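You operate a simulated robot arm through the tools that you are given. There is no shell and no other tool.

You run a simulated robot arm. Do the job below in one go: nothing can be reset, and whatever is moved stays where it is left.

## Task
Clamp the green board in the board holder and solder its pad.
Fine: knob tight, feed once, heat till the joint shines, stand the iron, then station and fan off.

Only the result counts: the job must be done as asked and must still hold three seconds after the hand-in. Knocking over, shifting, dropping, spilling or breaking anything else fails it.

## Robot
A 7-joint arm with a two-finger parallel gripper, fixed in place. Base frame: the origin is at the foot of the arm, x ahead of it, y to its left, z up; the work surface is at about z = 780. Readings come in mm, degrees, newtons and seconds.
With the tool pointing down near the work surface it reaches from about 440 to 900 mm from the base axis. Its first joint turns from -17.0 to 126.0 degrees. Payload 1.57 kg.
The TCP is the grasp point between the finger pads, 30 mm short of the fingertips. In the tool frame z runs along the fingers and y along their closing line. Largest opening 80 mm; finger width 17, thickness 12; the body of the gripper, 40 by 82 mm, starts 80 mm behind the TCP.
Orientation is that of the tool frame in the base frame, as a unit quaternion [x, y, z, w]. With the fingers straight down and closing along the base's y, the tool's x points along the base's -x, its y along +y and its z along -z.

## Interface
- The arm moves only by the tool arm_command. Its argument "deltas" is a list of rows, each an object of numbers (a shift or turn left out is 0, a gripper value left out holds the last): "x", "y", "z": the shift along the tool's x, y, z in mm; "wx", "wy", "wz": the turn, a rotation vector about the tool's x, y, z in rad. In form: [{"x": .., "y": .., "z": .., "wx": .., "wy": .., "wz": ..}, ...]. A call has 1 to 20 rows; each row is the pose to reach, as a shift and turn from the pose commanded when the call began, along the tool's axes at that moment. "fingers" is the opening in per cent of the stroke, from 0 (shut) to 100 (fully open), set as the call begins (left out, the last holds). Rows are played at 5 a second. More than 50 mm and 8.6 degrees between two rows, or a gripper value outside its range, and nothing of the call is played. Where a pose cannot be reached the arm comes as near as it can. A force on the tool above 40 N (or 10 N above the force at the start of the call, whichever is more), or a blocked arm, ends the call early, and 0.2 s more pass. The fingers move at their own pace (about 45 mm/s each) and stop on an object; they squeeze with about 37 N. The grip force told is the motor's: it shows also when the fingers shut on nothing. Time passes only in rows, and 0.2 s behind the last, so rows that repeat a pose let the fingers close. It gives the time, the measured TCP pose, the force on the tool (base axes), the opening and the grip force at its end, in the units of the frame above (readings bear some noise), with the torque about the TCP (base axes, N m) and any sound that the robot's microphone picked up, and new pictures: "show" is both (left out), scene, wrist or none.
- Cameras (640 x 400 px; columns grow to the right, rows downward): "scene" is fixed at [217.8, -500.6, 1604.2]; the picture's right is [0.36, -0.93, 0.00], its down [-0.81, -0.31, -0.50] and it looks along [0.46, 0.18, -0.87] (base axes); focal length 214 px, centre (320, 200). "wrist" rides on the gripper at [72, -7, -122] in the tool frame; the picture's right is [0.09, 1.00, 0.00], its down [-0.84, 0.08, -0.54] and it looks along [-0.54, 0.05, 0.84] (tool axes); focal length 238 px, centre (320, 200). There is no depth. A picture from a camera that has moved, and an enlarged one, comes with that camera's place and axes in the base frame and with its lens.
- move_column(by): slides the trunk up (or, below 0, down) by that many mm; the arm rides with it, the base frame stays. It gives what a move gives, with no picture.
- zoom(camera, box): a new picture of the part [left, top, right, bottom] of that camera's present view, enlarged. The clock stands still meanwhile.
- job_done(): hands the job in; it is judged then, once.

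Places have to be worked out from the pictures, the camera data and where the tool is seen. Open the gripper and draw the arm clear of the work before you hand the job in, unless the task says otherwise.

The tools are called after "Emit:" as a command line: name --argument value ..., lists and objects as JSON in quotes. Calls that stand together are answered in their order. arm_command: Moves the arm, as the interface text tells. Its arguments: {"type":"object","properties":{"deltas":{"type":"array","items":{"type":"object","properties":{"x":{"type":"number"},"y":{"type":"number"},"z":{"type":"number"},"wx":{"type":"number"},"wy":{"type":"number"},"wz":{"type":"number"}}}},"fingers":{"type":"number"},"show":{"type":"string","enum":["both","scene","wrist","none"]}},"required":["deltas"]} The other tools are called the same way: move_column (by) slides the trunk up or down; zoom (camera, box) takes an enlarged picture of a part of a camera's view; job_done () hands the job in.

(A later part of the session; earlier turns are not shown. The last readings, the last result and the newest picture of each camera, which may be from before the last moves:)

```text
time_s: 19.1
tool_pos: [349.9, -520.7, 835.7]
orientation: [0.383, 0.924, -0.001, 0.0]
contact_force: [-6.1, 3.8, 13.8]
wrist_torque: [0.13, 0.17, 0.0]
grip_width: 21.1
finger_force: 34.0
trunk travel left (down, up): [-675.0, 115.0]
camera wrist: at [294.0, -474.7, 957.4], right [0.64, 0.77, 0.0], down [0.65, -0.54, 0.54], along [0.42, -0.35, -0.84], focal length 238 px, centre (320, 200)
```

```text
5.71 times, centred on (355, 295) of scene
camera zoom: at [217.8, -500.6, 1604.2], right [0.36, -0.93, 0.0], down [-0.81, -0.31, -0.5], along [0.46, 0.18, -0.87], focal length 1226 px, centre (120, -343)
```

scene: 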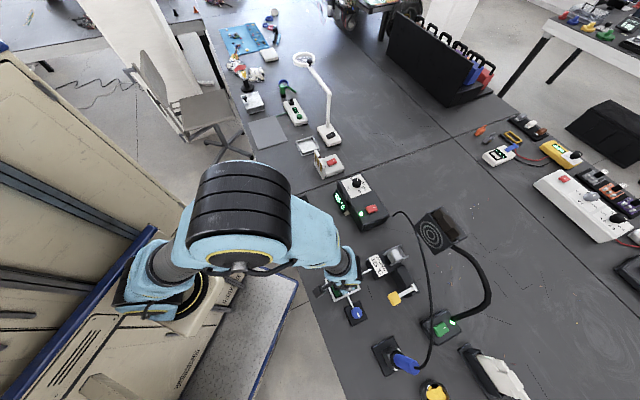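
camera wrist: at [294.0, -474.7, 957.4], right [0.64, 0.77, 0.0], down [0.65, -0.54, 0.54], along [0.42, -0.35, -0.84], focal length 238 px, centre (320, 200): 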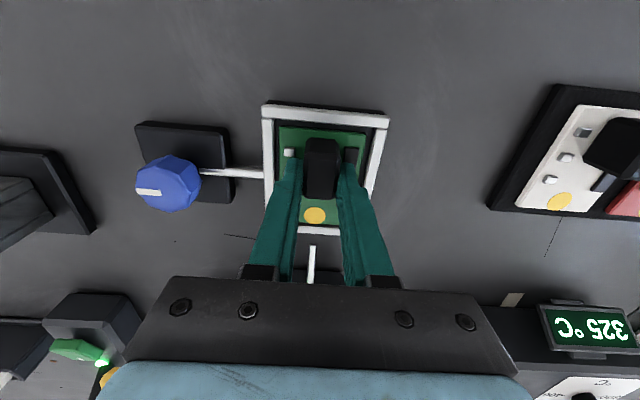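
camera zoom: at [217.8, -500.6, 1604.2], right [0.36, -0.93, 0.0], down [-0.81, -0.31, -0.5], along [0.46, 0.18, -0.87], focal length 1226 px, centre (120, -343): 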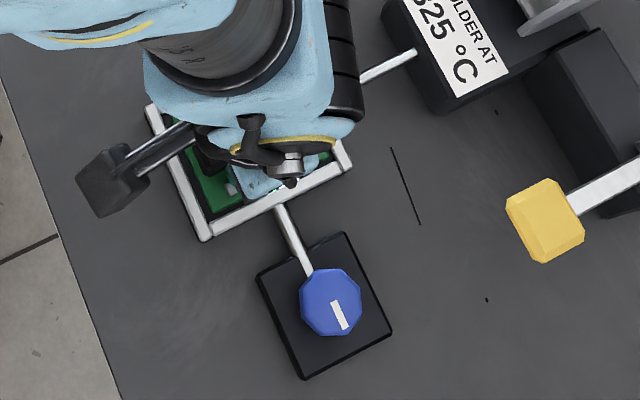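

The board sits flat on the frame floor inside all four bars. I'll release it and lift away.

Emit:
arm_command --deltas '[{"z": -1}, {"z": -1}, {"z": -1}]' --show "none"

Emit:
arm_command --deltas '[{"z": 0}, {"z": 0}, {"z": 0}]' --fingers 45 --show "none"

Emit:
arm_command --deltas '[{"z": -8}, {"z": -25}, {"z": -50}, {"z": -80}, {"z": -95}, {"z": -95}]'

Emit:
zoom --camera "wrist" --box '[240, 60, 400, 190]'

```text
time_s: 19.9
tool_pos: [349.6, -521.8, 836.7]
orientation: [0.382, 0.924, -0.002, 0.001]
contact_force: [0.9, 0.3, -0.4]
wrist_torque: [-0.02, 0.01, -0.03]
grip_width: 21.2
finger_force: 34.5
trunk travel left (down, up): [-675.0, 115.0]
```

```text
time_s: 20.7
tool_pos: [350.7, -520.3, 837.0]
orientation: [0.382, 0.924, -0.002, 0.002]
contact_force: [-0.3, 0.2, -0.6]
wrist_torque: [0.02, 0.02, 0.02]
grip_width: 35.8
finger_force: 0.0
trunk travel left (down, up): [-675.0, 115.0]
```

```text
time_s: 22.1
tool_pos: [350.0, -521.1, 931.8]
orientation: [0.383, 0.924, -0.001, 0.001]
contact_force: [0.2, 0.0, 0.8]
wrist_torque: [0.0, 0.03, 0.0]
grip_width: 36.0
finger_force: 0.0
trunk travel left (down, up): [-675.0, 115.0]
camera wrist: at [293.7, -474.4, 1053.9], right [0.64, 0.77, 0.0], down [0.65, -0.54, 0.54], along [0.42, -0.35, -0.84], focal length 238 px, centre (320, 200)
```

scene: 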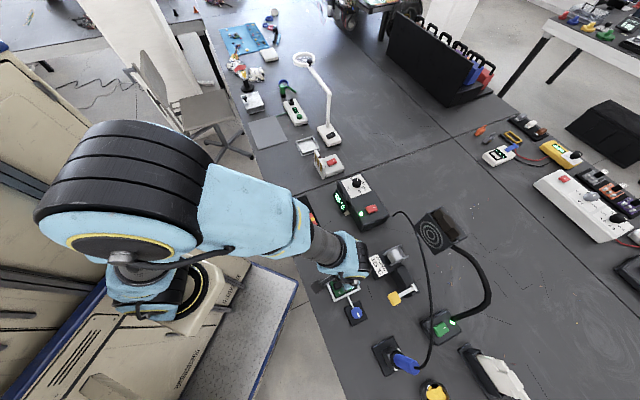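
wrist: 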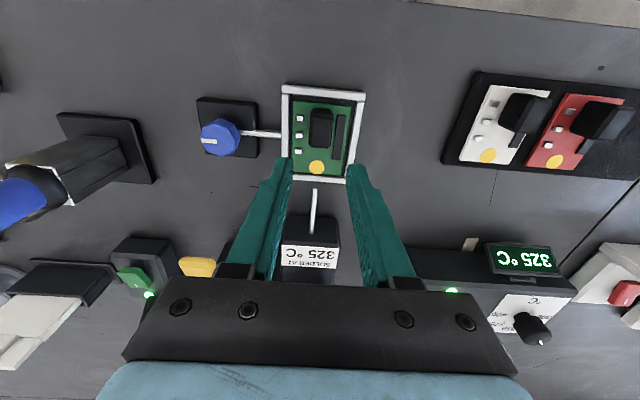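

```text
3.08 times, centred on (320, 125) of wrist
camera zoom: at [293.7, -474.4, 1053.9], right [0.64, 0.77, 0.0], down [0.65, -0.54, 0.54], along [0.42, -0.35, -0.84], focal length 733 px, centre (320, 431)
```

zoom: 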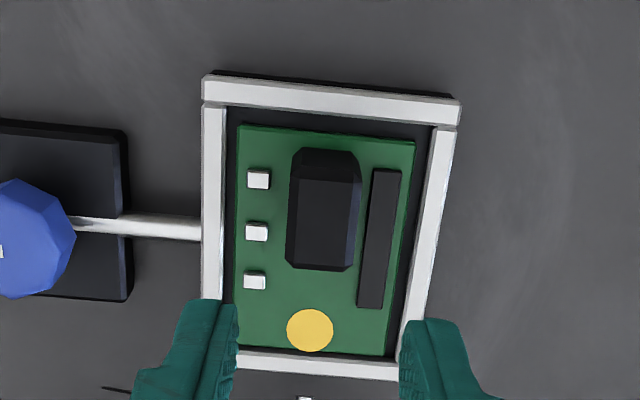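

The board is down in the frame. Next is the knob, which I put at (288,-602) with its top at about z 818. I'll shift over to get a close view of it and the jaw.

Emit:
arm_command --deltas '[{"y": -35}, {"y": -70}, {"x": 5, "y": -90}, {"x": 5, "y": -90}]'

Emit:
zoom --camera "wrist" --box '[260, 80, 420, 180]'

Emit:
zoom --camera "wrist" --box '[60, 90, 260, 220]'

```text
time_s: 23.1
tool_pos: [282.6, -582.1, 932.8]
orientation: [0.383, 0.924, -0.002, 0.001]
contact_force: [0.4, 0.0, 0.3]
wrist_torque: [0.03, 0.01, 0.0]
grip_width: 36.2
finger_force: 0.1
trunk travel left (down, up): [-675.0, 115.0]
camera wrist: at [227.2, -536.3, 1055.0], right [0.64, 0.77, 0.0], down [0.65, -0.54, 0.54], along [0.42, -0.35, -0.84], focal length 238 px, centre (320, 200)
```

scene: 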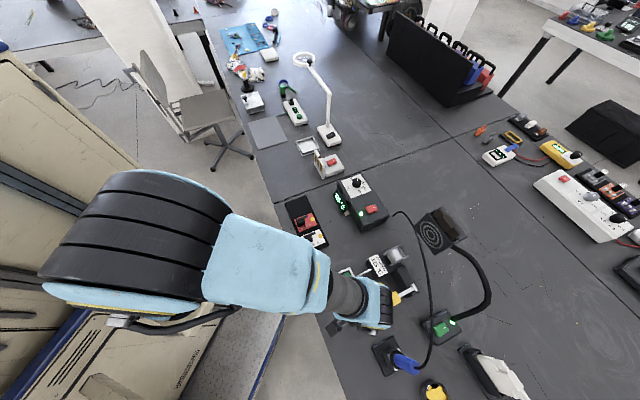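
wrist: 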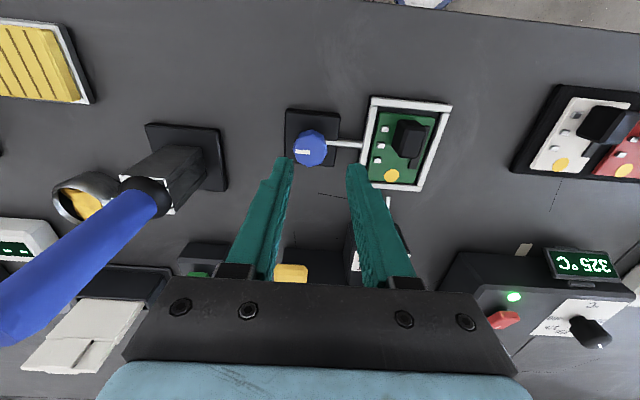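

```text
4.00 times, centred on (340, 130) of wrist
camera zoom: at [227.2, -536.3, 1055.0], right [0.64, 0.77, 0.0], down [0.65, -0.54, 0.54], along [0.42, -0.35, -0.84], focal length 953 px, centre (240, 480)
```

zoom: 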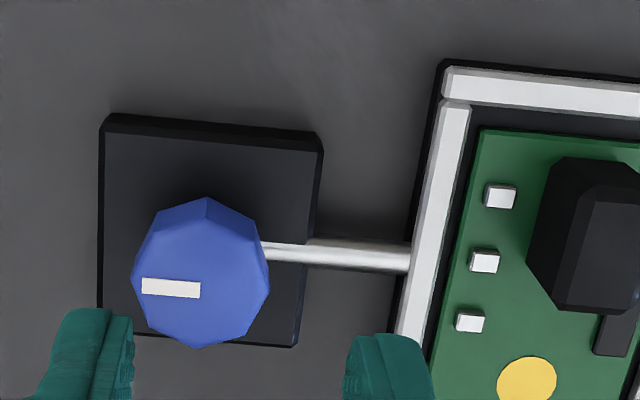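

```text
3.08 times, centred on (160, 155) of wrist
camera zoom: at [227.2, -536.3, 1055.0], right [0.64, 0.77, 0.0], down [0.65, -0.54, 0.54], along [0.42, -0.35, -0.84], focal length 733 px, centre (812, 338)
```

zoom: 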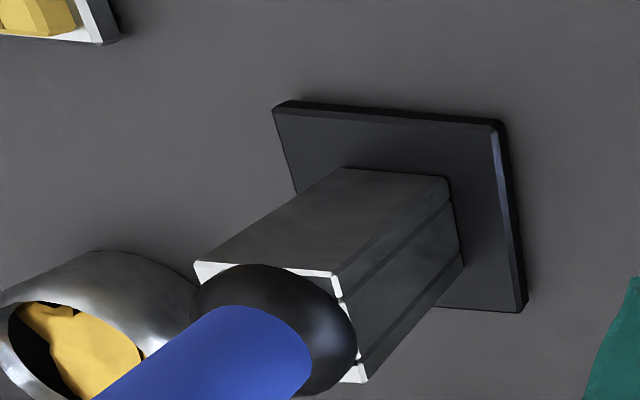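

The knob's top face is at z≈828 and it is about 36 mm across. Its marker points away from the frame, and its corners lie along the frame axes. I'll turn the tool -22.5° to meet the flats and descend around it, keeping the fingertips above the rod (z≈800).

Emit:
arm_command --deltas '[{"x": -6, "y": -3, "z": 5, "wz": -0.13}, {"x": -12, "y": -6, "z": 25, "wz": -0.26}, {"x": -17, "y": -8.6, "z": 50, "wz": -0.3927}, {"x": -17, "y": -8.6, "z": 65, "wz": -0.3927}, {"x": -17, "y": -8.6, "z": 65, "wz": -0.3927}]' --fingers 78

Emit:
zoom --camera "wrist" --box '[230, 80, 410, 220]'

```text
time_s: 24.3
tool_pos: [288.1, -600.2, 865.2]
orientation: [0.195, 0.981, -0.002, 0.001]
contact_force: [-0.2, -1.0, 0.3]
wrist_torque: [0.02, 0.0, -0.04]
grip_width: 62.3
finger_force: 0.1
trunk travel left (down, up): [-675.0, 115.0]
camera wrist: at [217.9, -579.5, 987.6], right [0.3, 0.96, 0.0], down [0.8, -0.25, 0.54], along [0.52, -0.16, -0.84], focal length 238 px, centre (320, 200)
```

scene: 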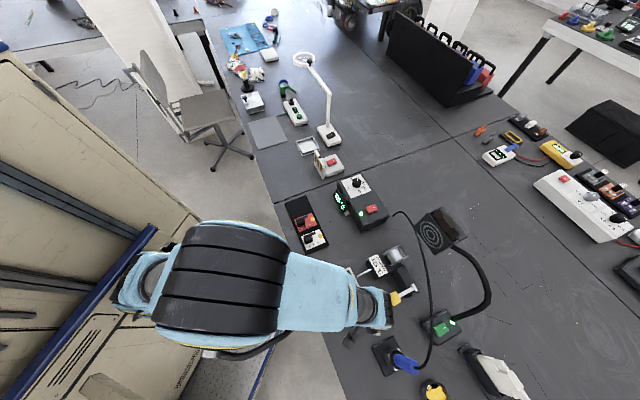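
wrist: 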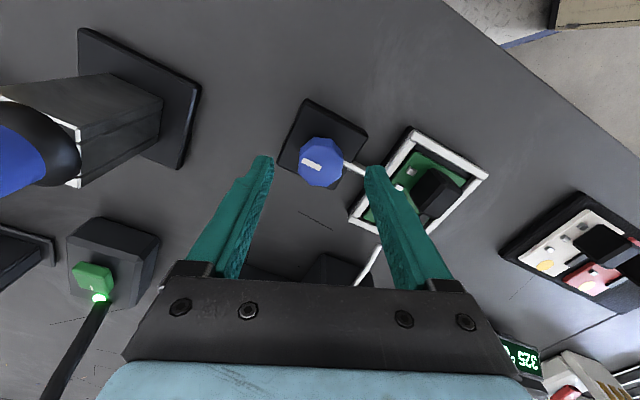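

```text
2.86 times, centred on (320, 150) of wrist
camera zoom: at [217.9, -579.5, 987.6], right [0.3, 0.96, 0.0], down [0.8, -0.25, 0.54], along [0.52, -0.16, -0.84], focal length 681 px, centre (320, 343)
```

zoom: 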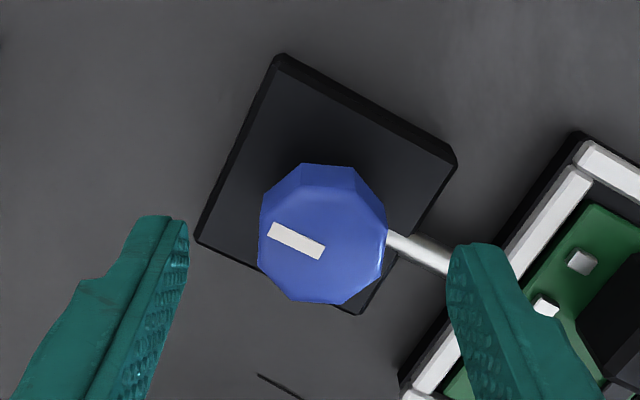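

The knob is centred between the fingers to within a millimetre. I'm descending to TCP z≈836 and closing on it.

Emit:
arm_command --deltas '[{"z": 12}, {"z": 22}, {"z": 29}, {"z": 29}]' --show "none"

Emit:
arm_command --deltas '[{"z": 0}, {"z": 0}, {"z": 0}, {"z": 0}]' --fingers 0

Emit:
zoom --camera "wrist" --box '[230, 80, 430, 240]'

```text
time_s: 25.3
tool_pos: [288.0, -600.3, 835.0]
orientation: [0.195, 0.981, -0.001, 0.0]
contact_force: [0.5, 0.7, -0.7]
wrist_torque: [-0.02, -0.03, 0.0]
grip_width: 62.4
finger_force: 0.1
trunk travel left (down, up): [-675.0, 115.0]
```

```text
time_s: 26.3
tool_pos: [288.6, -600.4, 834.6]
orientation: [0.194, 0.981, -0.001, 0.0]
contact_force: [0.7, 0.8, -0.2]
wrist_torque: [0.07, -0.12, -0.01]
grip_width: 33.5
finger_force: 34.9
trunk travel left (down, up): [-675.0, 115.0]
camera wrist: at [219.1, -579.4, 956.9], right [0.3, 0.96, 0.0], down [0.8, -0.25, 0.54], along [0.52, -0.16, -0.84], focal length 238 px, centre (320, 200)
```

scene: 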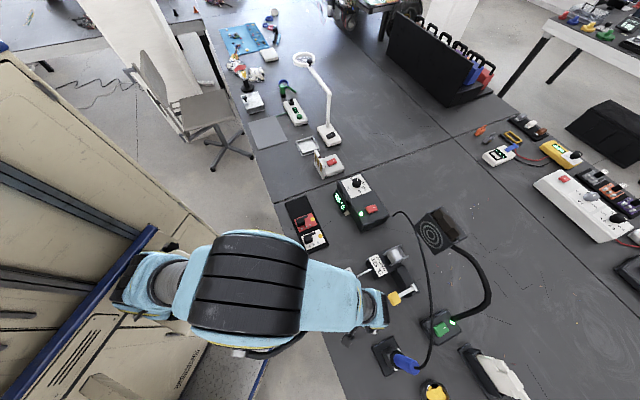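
wrist: 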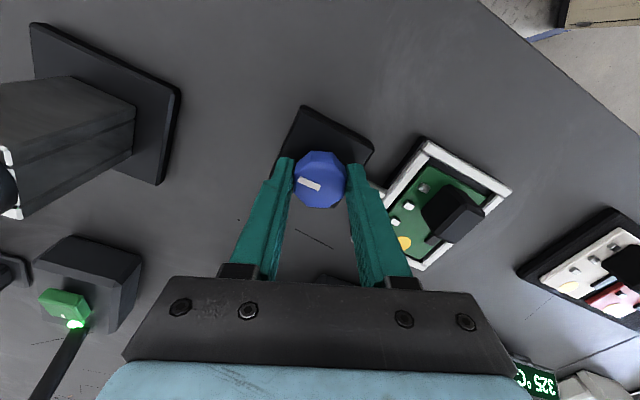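

```text
2.50 times, centred on (330, 160) of wrist
camera zoom: at [219.1, -579.4, 956.9], right [0.3, 0.96, 0.0], down [0.8, -0.25, 0.54], along [0.52, -0.16, -0.84], focal length 596 px, centre (295, 300)
```

zoom: 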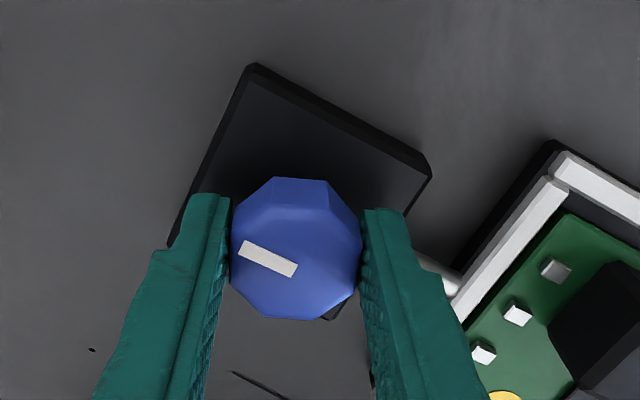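

Gripped across the flats at 33.5 mm. Now I'll turn clockwise a little (15°) and watch the torque and the jaw.

Emit:
arm_command --deltas '[{"wz": 0.05}, {"wz": 0.1}, {"wz": 0.15}, {"wz": 0.2}, {"wz": 0.26}, {"wz": 0.26}]' --show "wrist"

Emit:
zoom --camera "wrist" --box '[230, 80, 430, 240]'

```text
time_s: 27.7
tool_pos: [289.1, -599.4, 835.2]
orientation: [0.322, 0.947, -0.001, 0.001]
contact_force: [1.0, -16.7, -30.9]
wrist_torque: [-0.16, -0.05, -0.01]
grip_width: 33.5
finger_force: 41.6
trunk travel left (down, up): [-675.0, 115.0]
camera wrist: at [227.1, -561.8, 957.5], right [0.53, 0.85, 0.0], down [0.71, -0.45, 0.54], along [0.46, -0.29, -0.84], focal length 238 px, centre (320, 200)
```

wrist: 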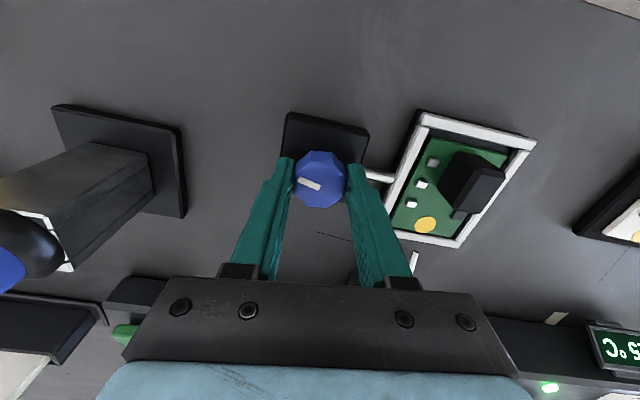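

```text
2.50 times, centred on (330, 160) of wrist
camera zoom: at [227.1, -561.8, 957.5], right [0.53, 0.85, 0.0], down [0.71, -0.45, 0.54], along [0.46, -0.29, -0.84], focal length 596 px, centre (295, 300)
```

zoom: 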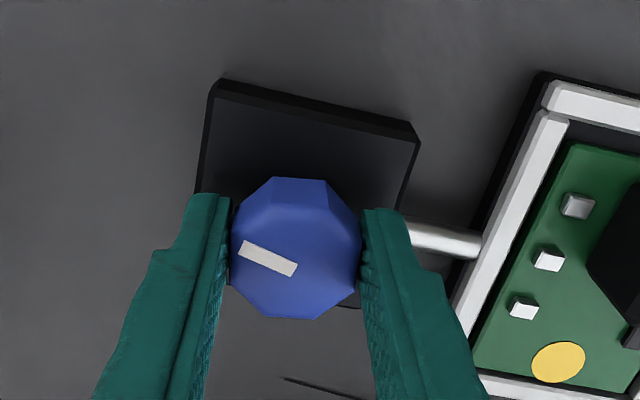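

The knob turned with the gripper and there's almost no torque yet, but the tool is being pulled down by about 31 N. I'll ease down 1 mm while continuing to turn clockwise.

Emit:
arm_command --deltas '[{"z": 1, "wz": 0.0}, {"z": 1, "wz": 0.05}, {"z": 1, "wz": 0.1}, {"z": 1, "wz": 0.1}]' --show "none"

```text
time_s: 28.7
tool_pos: [288.9, -599.5, 836.0]
orientation: [0.368, 0.93, -0.001, 0.001]
contact_force: [-4.7, -14.4, -13.0]
wrist_torque: [-0.07, 0.07, 0.0]
grip_width: 33.4
finger_force: 41.0
trunk travel left (down, up): [-675.0, 115.0]
```

Emit:
arm_command --deltas '[{"x": -0.4, "y": -0.7, "z": 0.6, "wz": 0.0}, {"x": -0.4, "y": -0.7, "z": 0.6, "wz": 0.06}, {"x": -0.4, "y": -0.7, "z": 0.6, "wz": 0.12}, {"x": -0.4, "y": -0.7, "z": 0.6, "wz": 0.18}, {"x": -0.4, "y": -0.7, "z": 0.6, "wz": 0.24}, {"x": -0.4, "y": -0.7, "z": 0.6, "wz": 0.24}]' --show "wrist"

Emit:
zoom --camera "wrist" --box '[250, 70, 570, 270]'

```text
time_s: 30.1
tool_pos: [288.5, -598.5, 835.9]
orientation: [0.476, 0.88, -0.001, 0.0]
contact_force: [4.8, 1.3, 11.0]
wrist_torque: [0.69, 0.1, 0.02]
grip_width: 33.5
finger_force: 41.3
trunk travel left (down, up): [-675.0, 115.0]
camera wrist: at [243.6, -543.3, 957.6], right [0.78, 0.62, 0.0], down [0.52, -0.66, 0.54], along [0.34, -0.43, -0.84], focal length 238 px, centre (320, 200)
```

wrist: 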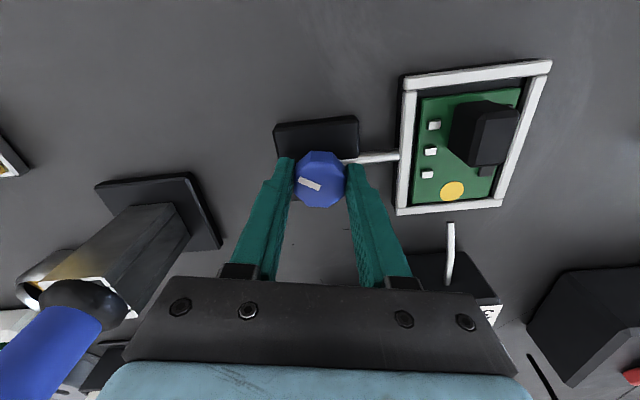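

```text
2.00 times, centred on (410, 170) of wrist
camera zoom: at [243.6, -543.3, 957.6], right [0.78, 0.62, 0.0], down [0.52, -0.66, 0.54], along [0.34, -0.43, -0.84], focal length 477 px, centre (140, 260)
```

zoom: 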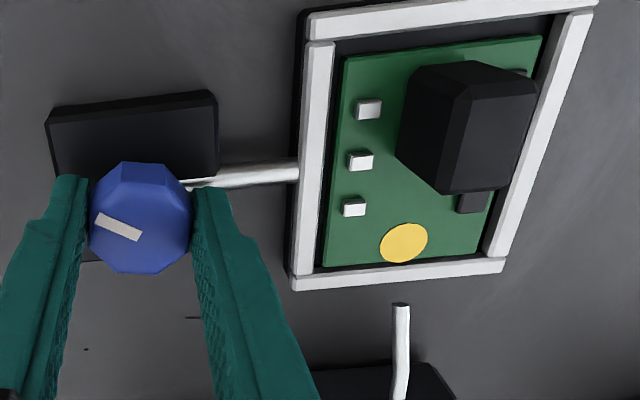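

Turned about 34° clockwise with no resistance so far. Continuing to turn.

Emit:
arm_command --deltas '[{"z": -0.5, "wz": 0.06}, {"z": -0.5, "wz": 0.12}, {"z": -0.5, "wz": 0.18}, {"z": -0.5, "wz": 0.24}, {"z": -0.5, "wz": 0.3}, {"z": -0.5, "wz": 0.36}, {"z": -0.5, "wz": 0.42}, {"z": -0.5, "wz": 0.42}]' --show "wrist"

Emit:
zoom --camera "wrist" --box '[250, 50, 570, 250]'

```text
time_s: 31.9
tool_pos: [289.6, -599.4, 836.6]
orientation: [0.649, 0.761, -0.001, 0.002]
contact_force: [17.3, 10.6, -1.8]
wrist_torque: [-0.08, -0.4, 0.05]
grip_width: 33.6
finger_force: 40.9
trunk travel left (down, up): [-675.0, 115.0]
camera wrist: at [271.3, -529.7, 957.6], right [0.97, 0.25, 0.0], down [0.21, -0.81, 0.54], along [0.14, -0.53, -0.84], focal length 238 px, centre (320, 200)
```

wrist: 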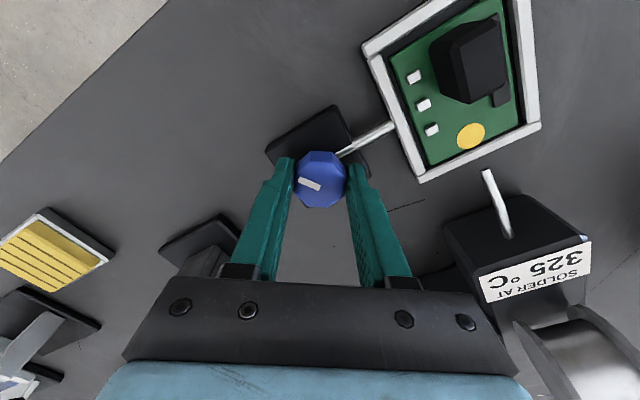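

```text
2.00 times, centred on (410, 150) of wrist
camera zoom: at [271.3, -529.7, 957.6], right [0.97, 0.25, 0.0], down [0.21, -0.81, 0.54], along [0.14, -0.53, -0.84], focal length 477 px, centre (140, 300)
```

zoom: 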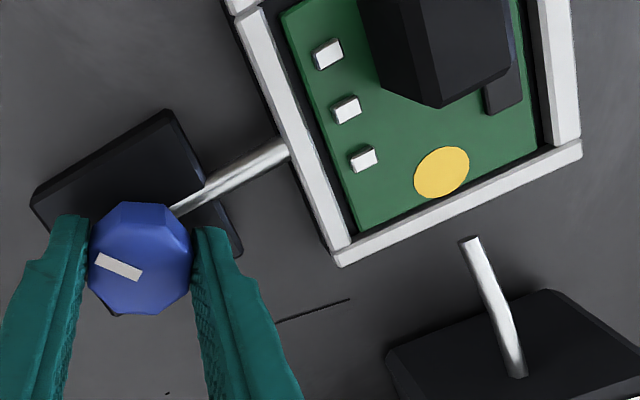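

Now about 58° in total and still free. I'll ease the side load and keep turning.

Emit:
arm_command --deltas '[{"x": 0.4, "y": 0.8, "wz": 0.03}, {"x": 0.4, "y": 0.8, "wz": 0.09}, {"x": 0.4, "y": 0.8, "wz": 0.15}, {"x": 0.4, "y": 0.8, "wz": 0.21}, {"x": 0.4, "y": 0.8, "wz": 0.27}, {"x": 0.4, "y": 0.8, "wz": 0.33}, {"x": 0.4, "y": 0.8, "wz": 0.39}, {"x": 0.4, "y": 0.8, "wz": 0.39}]' --show "wrist"

Emit:
zoom --camera "wrist" --box '[250, 50, 570, 250]'

```text
time_s: 33.7
tool_pos: [289.9, -599.3, 836.0]
orientation: [0.785, 0.62, 0.0, 0.0]
contact_force: [8.8, 11.4, -15.1]
wrist_torque: [-0.4, 0.06, 0.02]
grip_width: 33.2
finger_force: 41.2
trunk travel left (down, up): [-675.0, 115.0]
camera wrist: at [300.3, -528.3, 957.7], right [0.99, -0.14, 0.0], down [-0.12, -0.83, 0.54], along [-0.08, -0.54, -0.84], focal length 238 px, centre (320, 200)
```

wrist: 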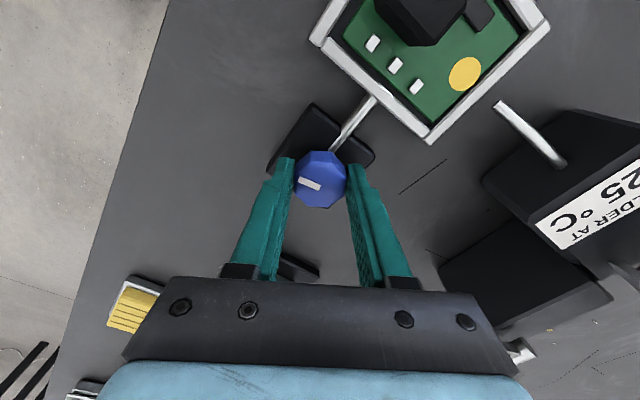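

```text
2.00 times, centred on (410, 150) of wrist
camera zoom: at [300.3, -528.3, 957.7], right [0.99, -0.14, 0.0], down [-0.12, -0.83, 0.54], along [-0.08, -0.54, -0.84], focal length 477 px, centre (140, 300)
```

zoom: 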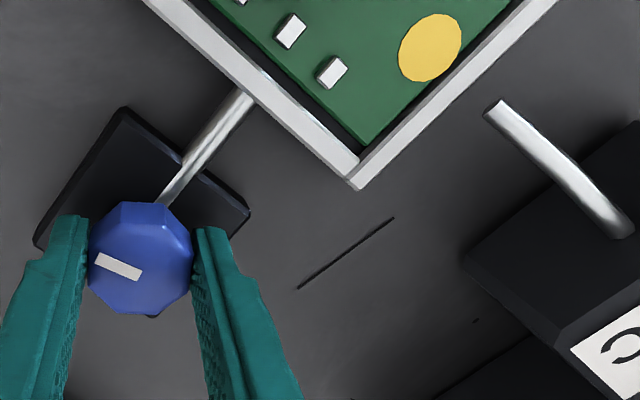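

Emit:
arm_command --deltas '[{"x": 0.6, "y": 0.3, "z": 0.8, "wz": 0.03}, {"x": 0.6, "y": 0.3, "z": 0.8, "wz": 0.09}, {"x": 0.6, "y": 0.3, "z": 0.8, "wz": 0.15}, {"x": 0.6, "y": 0.3, "z": 0.8, "wz": 0.21}, {"x": 0.6, "y": 0.3, "z": 0.8, "wz": 0.27}, {"x": 0.6, "y": 0.3, "z": 0.8, "wz": 0.33}, {"x": 0.6, "y": 0.3, "z": 0.8, "wz": 0.39}, {"x": 0.6, "y": 0.3, "z": 0.8, "wz": 0.39}]' --show "wrist"

Emit:
zoom --camera "wrist" --box '[230, 0, 550, 220]'

```text
time_s: 35.5
tool_pos: [290.3, -600.0, 835.4]
orientation: [0.89, 0.457, -0.001, 0.002]
contact_force: [2.7, -4.2, 0.9]
wrist_torque: [-0.34, 0.5, 0.83]
grip_width: 33.3
finger_force: 41.7
trunk travel left (down, up): [-675.0, 115.0]
camera wrist: at [326.3, -538.5, 957.6], right [0.86, -0.51, 0.0], down [-0.43, -0.72, 0.55], along [-0.27, -0.47, -0.84], focal length 238 px, centre (320, 200)
```

wrist: 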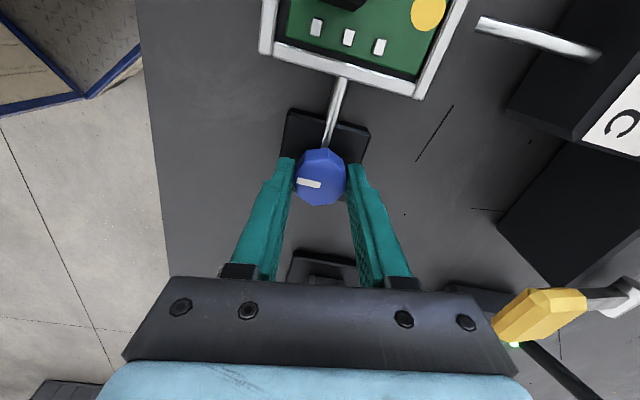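

```text
1.82 times, centred on (390, 110) of wrist
camera zoom: at [326.3, -538.5, 957.6], right [0.86, -0.51, 0.0], down [-0.43, -0.72, 0.55], along [-0.27, -0.47, -0.84], focal length 433 px, centre (193, 364)
```

zoom: 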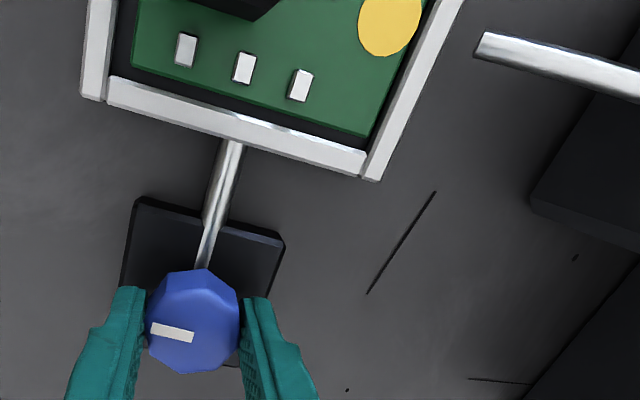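

Resistance has appeared: about 0.83 N·m about the vertical after roughly 100° of turn, with the knob starting to slip in the fingers. I'll look closely at the knob and the jaw.

Emit:
zoom --camera "wrist" --box '[250, 0, 480, 110]'

Emit:
zoom --camera "wrist" --box '[260, 80, 400, 220]'

Emit:
zoom --camera "scene" --box '[310, 250, 400, 330]'

```text
2.78 times, centred on (365, 55) of wrist
camera zoom: at [326.3, -538.5, 957.6], right [0.86, -0.51, 0.0], down [-0.43, -0.72, 0.55], along [-0.27, -0.47, -0.84], focal length 663 px, centre (195, 604)
```

zoom: 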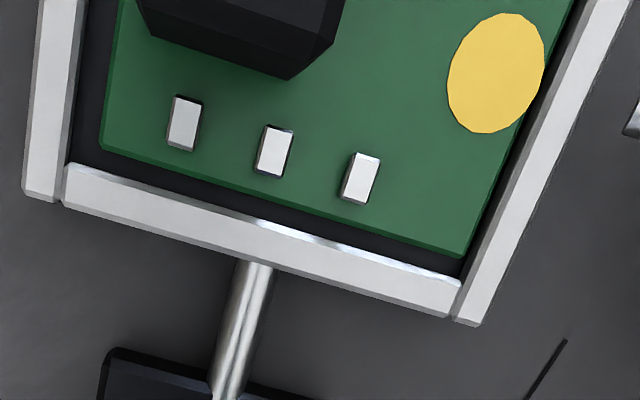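

```text
2.86 times, centred on (330, 150) of wrist
camera zoom: at [326.3, -538.5, 957.6], right [0.86, -0.51, 0.0], down [-0.43, -0.72, 0.55], along [-0.27, -0.47, -0.84], focal length 681 px, centre (291, 343)
```

zoom: 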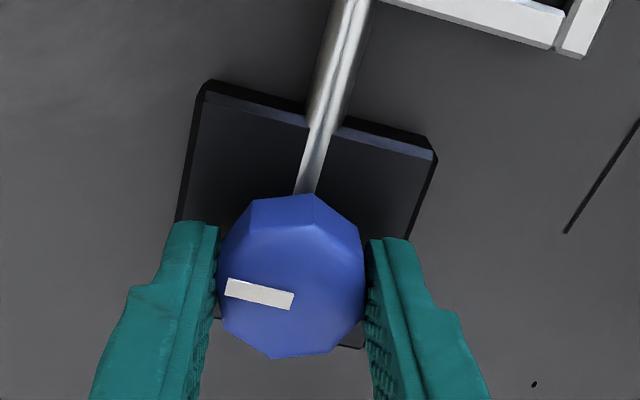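

```text
5.00 times, centred on (355, 290) of scene
camera zoom: at [217.8, -500.6, 1604.2], right [0.36, -0.93, 0.0], down [-0.81, -0.31, -0.5], along [0.46, 0.18, -0.87], focal length 1072 px, centre (145, -250)
```

zoom: 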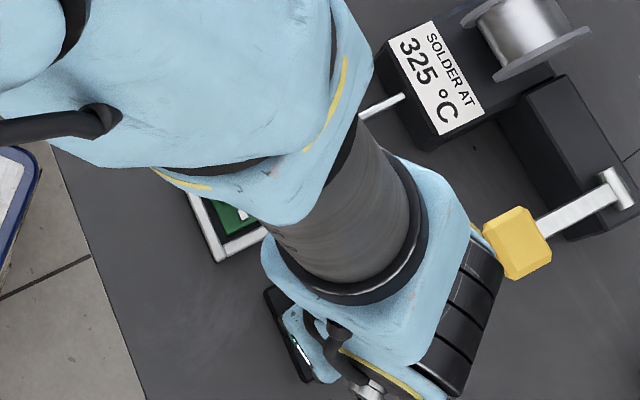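

The fingers now sit across the octagon's corners. The knob itself has stopped at about 90° from its start, with the marker now pointing at the robot side, so it appears to be against its stop. I'll open, lift and look from above to confirm.

Emit:
arm_command --deltas '[{"z": 0}, {"z": 0}, {"z": 0}]' --fingers 78 --show "none"

Emit:
arm_command --deltas '[{"z": -15}, {"z": -35}, {"z": -60}, {"z": -90}, {"z": -90}]' --show "wrist"

Emit:
zoom --camera "wrist" --box '[240, 60, 440, 200]'

```text
time_s: 36.3
tool_pos: [289.7, -599.3, 836.4]
orientation: [0.889, 0.457, 0.0, 0.001]
contact_force: [0.2, -0.6, -0.2]
wrist_torque: [0.04, 0.03, 0.04]
grip_width: 62.4
finger_force: 0.1
trunk travel left (down, up): [-675.0, 115.0]
```

```text
time_s: 37.5
tool_pos: [290.0, -597.4, 926.0]
orientation: [0.89, 0.456, 0.0, 0.001]
contact_force: [-0.2, -0.4, 0.7]
wrist_torque: [-0.05, 0.0, 0.03]
grip_width: 62.3
finger_force: 0.0
trunk travel left (down, up): [-675.0, 115.0]
camera wrist: at [326.1, -535.3, 1048.2], right [0.86, -0.51, 0.0], down [-0.43, -0.72, 0.54], along [-0.27, -0.47, -0.84], focal length 238 px, centre (320, 200)
```

wrist: 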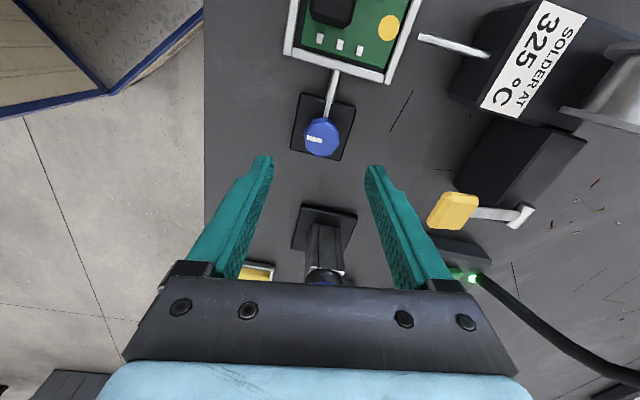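

```text
2.86 times, centred on (340, 130) of wrist
camera zoom: at [326.1, -535.3, 1048.2], right [0.86, -0.51, 0.0], down [-0.43, -0.72, 0.54], along [-0.27, -0.47, -0.84], focal length 681 px, centre (263, 400)
```

zoom: 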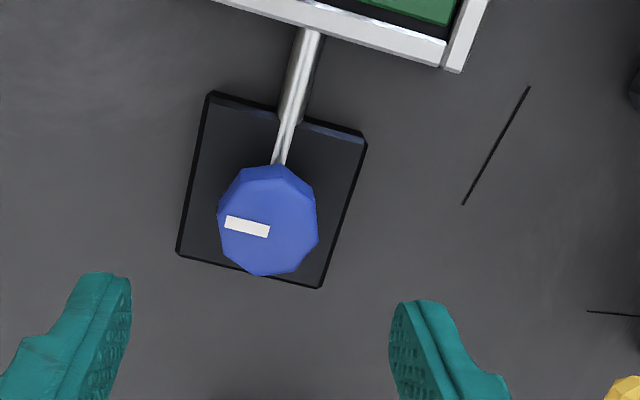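

The marker is now exactly 90° from its start, so the knob is firmly at its stop. The yellow feed lever triangulates to about (364,-697,880), well above the bench. I'll close the fingers, rise, turn back to -45° and get a close look at the lever.

Emit:
arm_command --deltas '[{"x": -1, "y": 2, "z": -15, "wz": -0.14}, {"x": -3, "y": 5, "z": -30, "wz": -0.28}, {"x": -5, "y": 8, "z": -45, "wz": -0.42}, {"x": -8, "y": 11, "z": -60, "wz": -0.56}, {"x": -11, "y": 14, "z": -70, "wz": -0.7}, {"x": -14, "y": 17, "z": -80, "wz": -0.84}, {"x": -17, "y": 20, "z": -84, "wz": -0.98}, {"x": -20, "y": 23, "z": -84, "wz": -1.12}, {"x": -22, "y": 26, "z": -84, "wz": -1.26}, {"x": -23.4, "y": 29.1, "z": -84, "wz": -1.407}, {"x": -23.4, "y": 29.1, "z": -84, "wz": -1.407}]' --fingers 0

Emit:
zoom --camera "wrist" --box '[260, 110, 420, 240]'

Emit:
zoom --camera "wrist" --box '[330, 50, 490, 170]'

```text
time_s: 39.9
tool_pos: [299.9, -633.7, 1008.3]
orientation: [0.382, 0.924, -0.001, 0.0]
contact_force: [-0.2, 0.3, 0.3]
wrist_torque: [0.04, 0.03, -0.02]
grip_width: 0.0
finger_force: 21.4
trunk travel left (down, up): [-675.0, 115.0]
camera wrist: at [243.6, -588.3, 1131.1], right [0.64, 0.77, 0.0], down [0.65, -0.53, 0.54], along [0.42, -0.35, -0.84], focal length 238 px, centre (320, 200)
```

scene: 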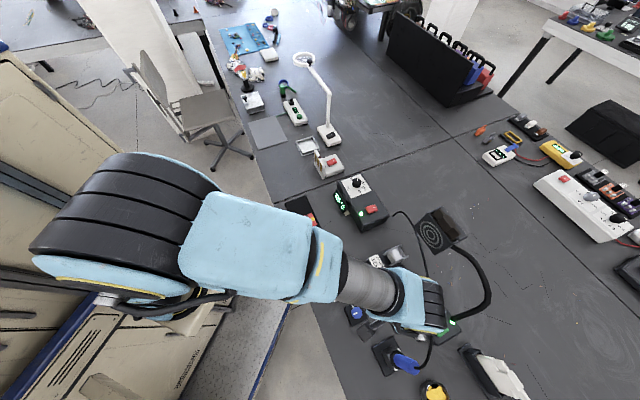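
wrist: 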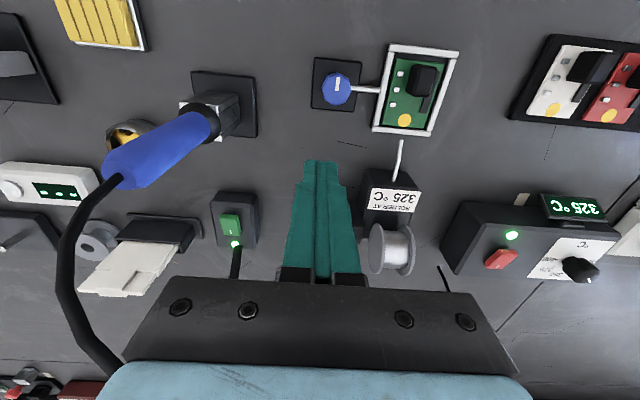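

```text
3.08 times, centred on (340, 175) of wrist
camera zoom: at [243.6, -588.3, 1131.1], right [0.64, 0.77, 0.0], down [0.65, -0.53, 0.54], along [0.42, -0.35, -0.84], focal length 733 px, centre (258, 277)
```

zoom: 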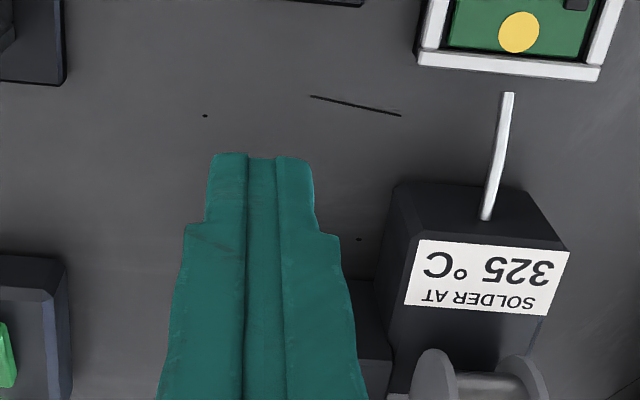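

```text
3.33 times, centred on (410, 110) of wrist
camera zoom: at [243.6, -588.3, 1131.1], right [0.64, 0.77, 0.0], down [0.65, -0.53, 0.54], along [0.42, -0.35, -0.84], focal length 794 px, centre (20, 500)
```

zoom: 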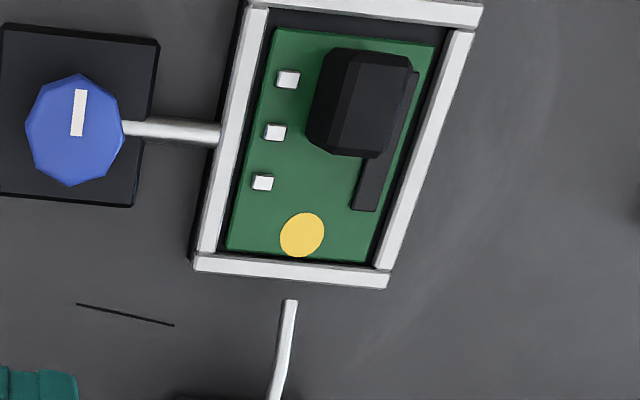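

The knob's marker now points toward the robot, 90° from before. The jaw hasn't visibly moved, so I'll check that the board is really held: re-grip its block lightly and try a tiny lift.

Emit:
arm_command --deltas '[{"x": 15, "y": 38, "z": 10}, {"x": 30, "y": 77, "z": 25}, {"x": 44.5, "y": 115, "z": 45}, {"x": 44.5, "y": 115, "z": 75}, {"x": 44.5, "y": 115, "z": 75}]' --fingers 45 --show "wrist"

Emit:
zoom --camera "wrist" --box '[240, 60, 400, 190]'

```text
time_s: 41.1
tool_pos: [349.4, -520.2, 936.8]
orientation: [0.383, 0.924, -0.001, 0.001]
contact_force: [-0.1, -0.4, 0.1]
wrist_torque: [0.0, -0.02, 0.0]
grip_width: 35.9
finger_force: 0.0
trunk travel left (down, up): [-675.0, 115.0]
camera wrist: at [293.3, -473.6, 1058.5], right [0.64, 0.77, 0.0], down [0.65, -0.54, 0.54], along [0.42, -0.35, -0.84], focal length 238 px, centre (320, 200)
```

wrist: 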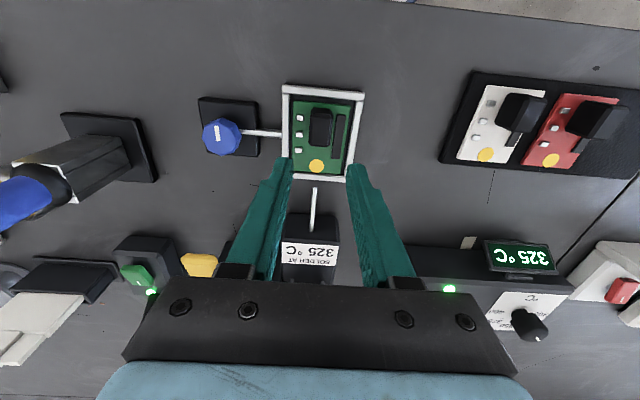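

```text
3.08 times, centred on (320, 125) of wrist
camera zoom: at [293.3, -473.6, 1058.5], right [0.64, 0.77, 0.0], down [0.65, -0.54, 0.54], along [0.42, -0.35, -0.84], focal length 733 px, centre (320, 431)
```

zoom: 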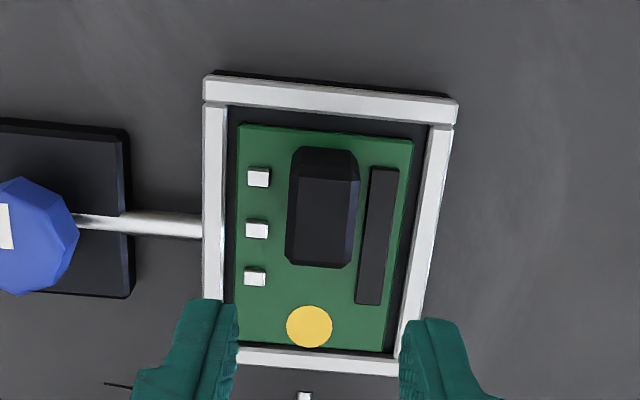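

Emit:
arm_command --deltas '[{"z": 30}, {"z": 60}, {"z": 85}, {"z": 96}, {"z": 96}]' --show "none"

Emit:
arm_command --deltas '[{"z": 0}, {"z": 0}, {"z": 0}]' --fingers 0 --show "none"

Emit:
arm_command --deltas '[{"z": -0.7}, {"z": -1.4}, {"z": -2}, {"z": -2}]' --show "wrist"

```text
time_s: 42.3
tool_pos: [350.5, -521.7, 838.5]
orientation: [0.383, 0.924, -0.001, 0.001]
contact_force: [-0.4, -1.0, -0.3]
wrist_torque: [-0.03, 0.0, 0.04]
grip_width: 35.9
finger_force: 0.1
trunk travel left (down, up): [-675.0, 115.0]
```

```text
time_s: 43.1
tool_pos: [350.3, -519.7, 838.9]
orientation: [0.382, 0.924, -0.001, 0.0]
contact_force: [8.4, 6.8, -0.1]
wrist_torque: [0.12, -0.22, 0.07]
grip_width: 21.3
finger_force: 31.6
trunk travel left (down, up): [-675.0, 115.0]
```

```text
time_s: 44.1
tool_pos: [351.4, -521.1, 838.3]
orientation: [0.383, 0.924, 0.0, -0.001]
contact_force: [14.0, 14.0, -24.9]
wrist_torque: [0.57, -0.14, 0.11]
grip_width: 21.0
finger_force: 33.8
trunk travel left (down, up): [-675.0, 115.0]
camera wrist: at [294.9, -475.8, 961.0], right [0.64, 0.77, 0.0], down [0.65, -0.54, 0.54], along [0.42, -0.35, -0.84], focal length 238 px, centre (320, 200)
```

wrist: 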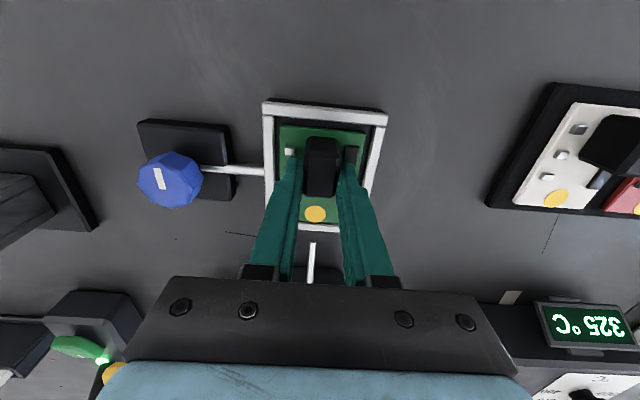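

The board resists: a 2 mm lift gave -25 N with no rise, so it is firmly clamped. I'll relax the lift, release and move up.

Emit:
arm_command --deltas '[{"z": 1}, {"z": 2}, {"z": 2}]' --show "none"

Emit:
arm_command --deltas '[{"z": 0}, {"z": 0}, {"z": 0}]' --fingers 45 --show "none"

Emit:
arm_command --deltas '[{"z": -15}, {"z": -40}, {"z": -75}, {"z": -115}, {"z": -155}, {"z": -155}]' --show "none"

```text
time_s: 44.9
tool_pos: [351.4, -520.4, 838.7]
orientation: [0.382, 0.924, -0.001, 0.001]
contact_force: [15.2, 20.1, -11.3]
wrist_torque: [0.76, -0.34, 0.13]
grip_width: 20.9
finger_force: 34.5
trunk travel left (down, up): [-675.0, 115.0]
```

```text
time_s: 45.7
tool_pos: [350.0, -522.8, 838.6]
orientation: [0.382, 0.924, -0.001, 0.002]
contact_force: [0.6, -0.4, 0.3]
wrist_torque: [-0.01, 0.03, 0.0]
grip_width: 35.9
finger_force: 0.1
trunk travel left (down, up): [-675.0, 115.0]
```

```text
time_s: 47.1
tool_pos: [347.0, -521.9, 995.1]
orientation: [0.382, 0.924, -0.001, 0.0]
contact_force: [-0.8, -0.5, -0.6]
wrist_torque: [0.05, -0.01, -0.01]
grip_width: 36.0
finger_force: 0.0
trunk travel left (down, up): [-675.0, 115.0]
```

Next is the feed lever. I'm moving to a viewpoint just behind it with the fingers wide open, so they don't block the view.

Emit:
arm_command --deltas '[{"x": -15, "y": -35, "z": -5}, {"x": -30, "y": -75, "z": -8}, {"x": -46, "y": -113, "z": -10}, {"x": -46, "y": -113, "z": -10}]' --fingers 100

Emit:
zoom --camera "wrist" --box '[220, 140, 420, 280]'

Emit:
zoom --camera "wrist" --box '[60, 60, 260, 200]'

```text
time_s: 48.1
tool_pos: [299.3, -636.9, 1005.3]
orientation: [0.382, 0.924, -0.001, 0.0]
contact_force: [0.7, 0.0, -0.2]
wrist_torque: [0.01, -0.02, 0.0]
grip_width: 79.9
finger_force: 0.0
trunk travel left (down, up): [-675.0, 115.0]
camera wrist: at [243.0, -590.6, 1127.0], right [0.64, 0.77, 0.0], down [0.65, -0.54, 0.54], along [0.42, -0.35, -0.84], focal length 238 px, centre (320, 200)
```

scene: 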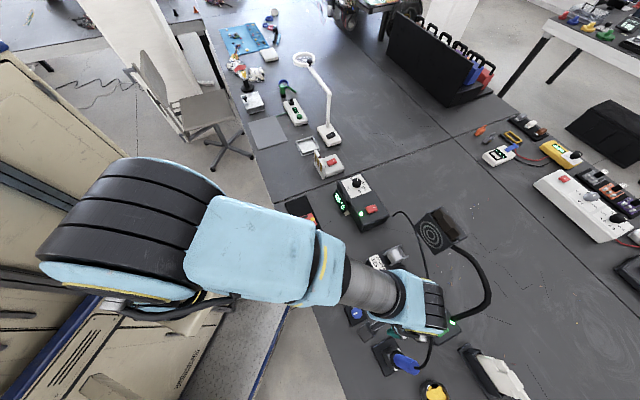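
wrist: 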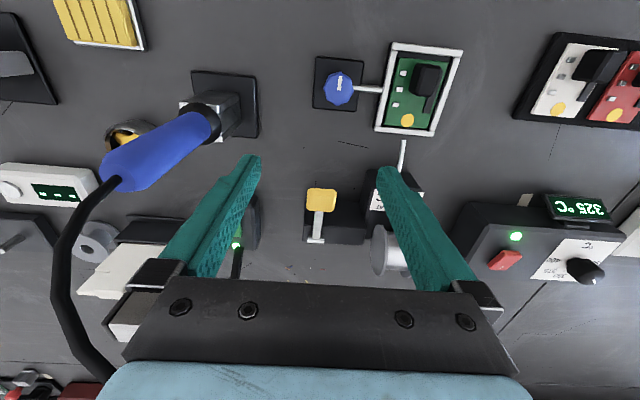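

```text
2.86 times, centred on (320, 210) of wrist
camera zoom: at [243.0, -590.6, 1127.0], right [0.64, 0.77, 0.0], down [0.65, -0.54, 0.54], along [0.42, -0.35, -0.84], focal length 681 px, centre (320, 171)
```

zoom: 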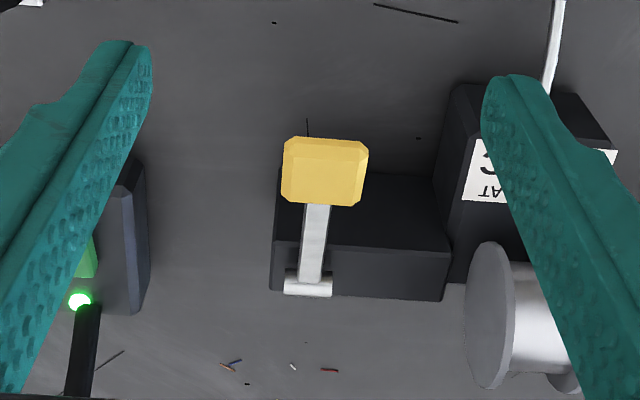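

```text
2.86 times, centred on (160, 130) of wrist
camera zoom: at [243.0, -590.6, 1127.0], right [0.64, 0.77, 0.0], down [0.65, -0.54, 0.54], along [0.42, -0.35, -0.84], focal length 681 px, centre (777, 400)
```

zoom: 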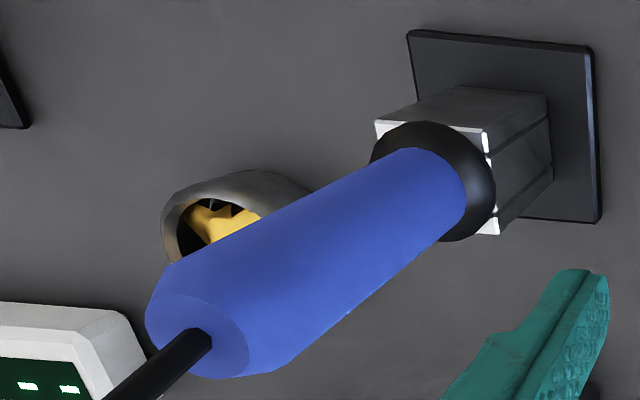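

The lever pad is at about (365,-690,886). Its pivot is on the far side, so it presses down. The iron's cable seems to arc above it at around z 1080, so I'll approach with the fingers closed and the tool tilted 35°, which keeps the gripper body on the robot's side of the cable.

Emit:
arm_command --deltas '[{"x": -8, "y": 2, "z": 0, "wy": -0.12}, {"x": -16, "y": 4, "z": 5, "wy": -0.24}, {"x": -26, "y": 6, "z": 15, "wy": -0.36}, {"x": -38, "y": 8, "z": 35, "wy": -0.48}, {"x": -50, "y": 9.2, "z": 55, "wy": -0.61}, {"x": -60, "y": 9.2, "z": 68, "wy": -0.61}, {"x": -60, "y": 9.2, "z": 68, "wy": -0.61}]' --fingers 0

Emit:
zoom --camera "wrist" --box '[220, 100, 420, 240]'

```text
time_s: 49.7
tool_pos: [351.2, -671.3, 936.9]
orientation: [0.365, 0.881, -0.116, 0.279]
contact_force: [-0.4, -0.3, -0.7]
wrist_torque: [-0.01, 0.0, -0.03]
grip_width: 0.0
finger_force: 22.1
trunk travel left (down, up): [-675.0, 115.0]
camera wrist: at [255.9, -585.8, 994.6], right [0.65, 0.76, -0.05], down [0.32, -0.21, 0.92], along [0.69, -0.62, -0.38], focal length 238 px, centre (320, 200)
```

scene: 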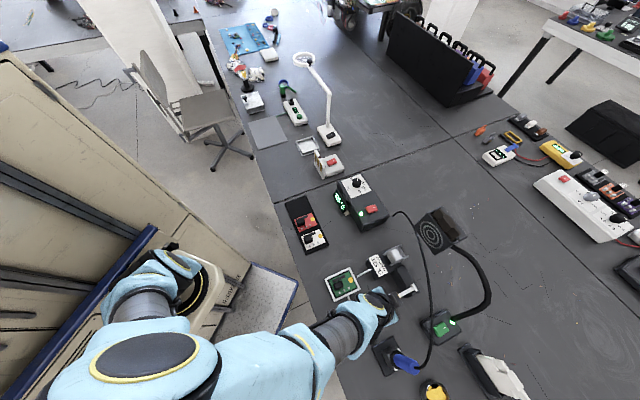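
wrist: 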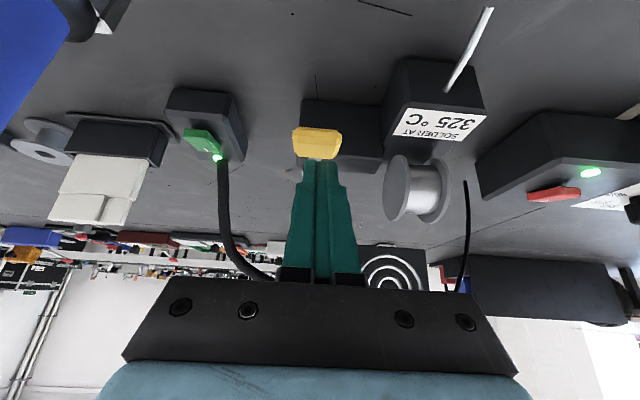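

```text
2.86 times, centred on (320, 170) of wrist
camera zoom: at [255.9, -585.8, 994.6], right [0.65, 0.76, -0.05], down [0.32, -0.21, 0.92], along [0.69, -0.62, -0.38], focal length 681 px, centre (320, 286)
```

zoom: 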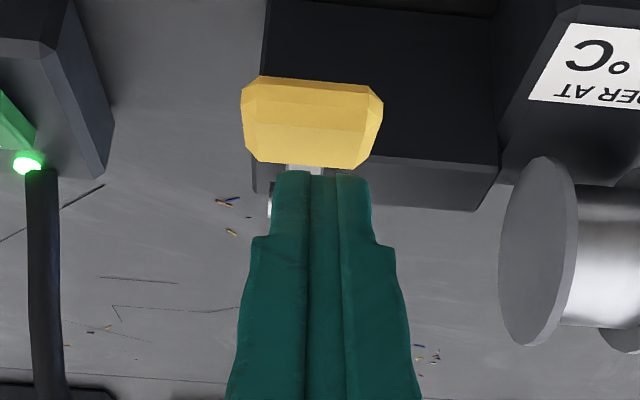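

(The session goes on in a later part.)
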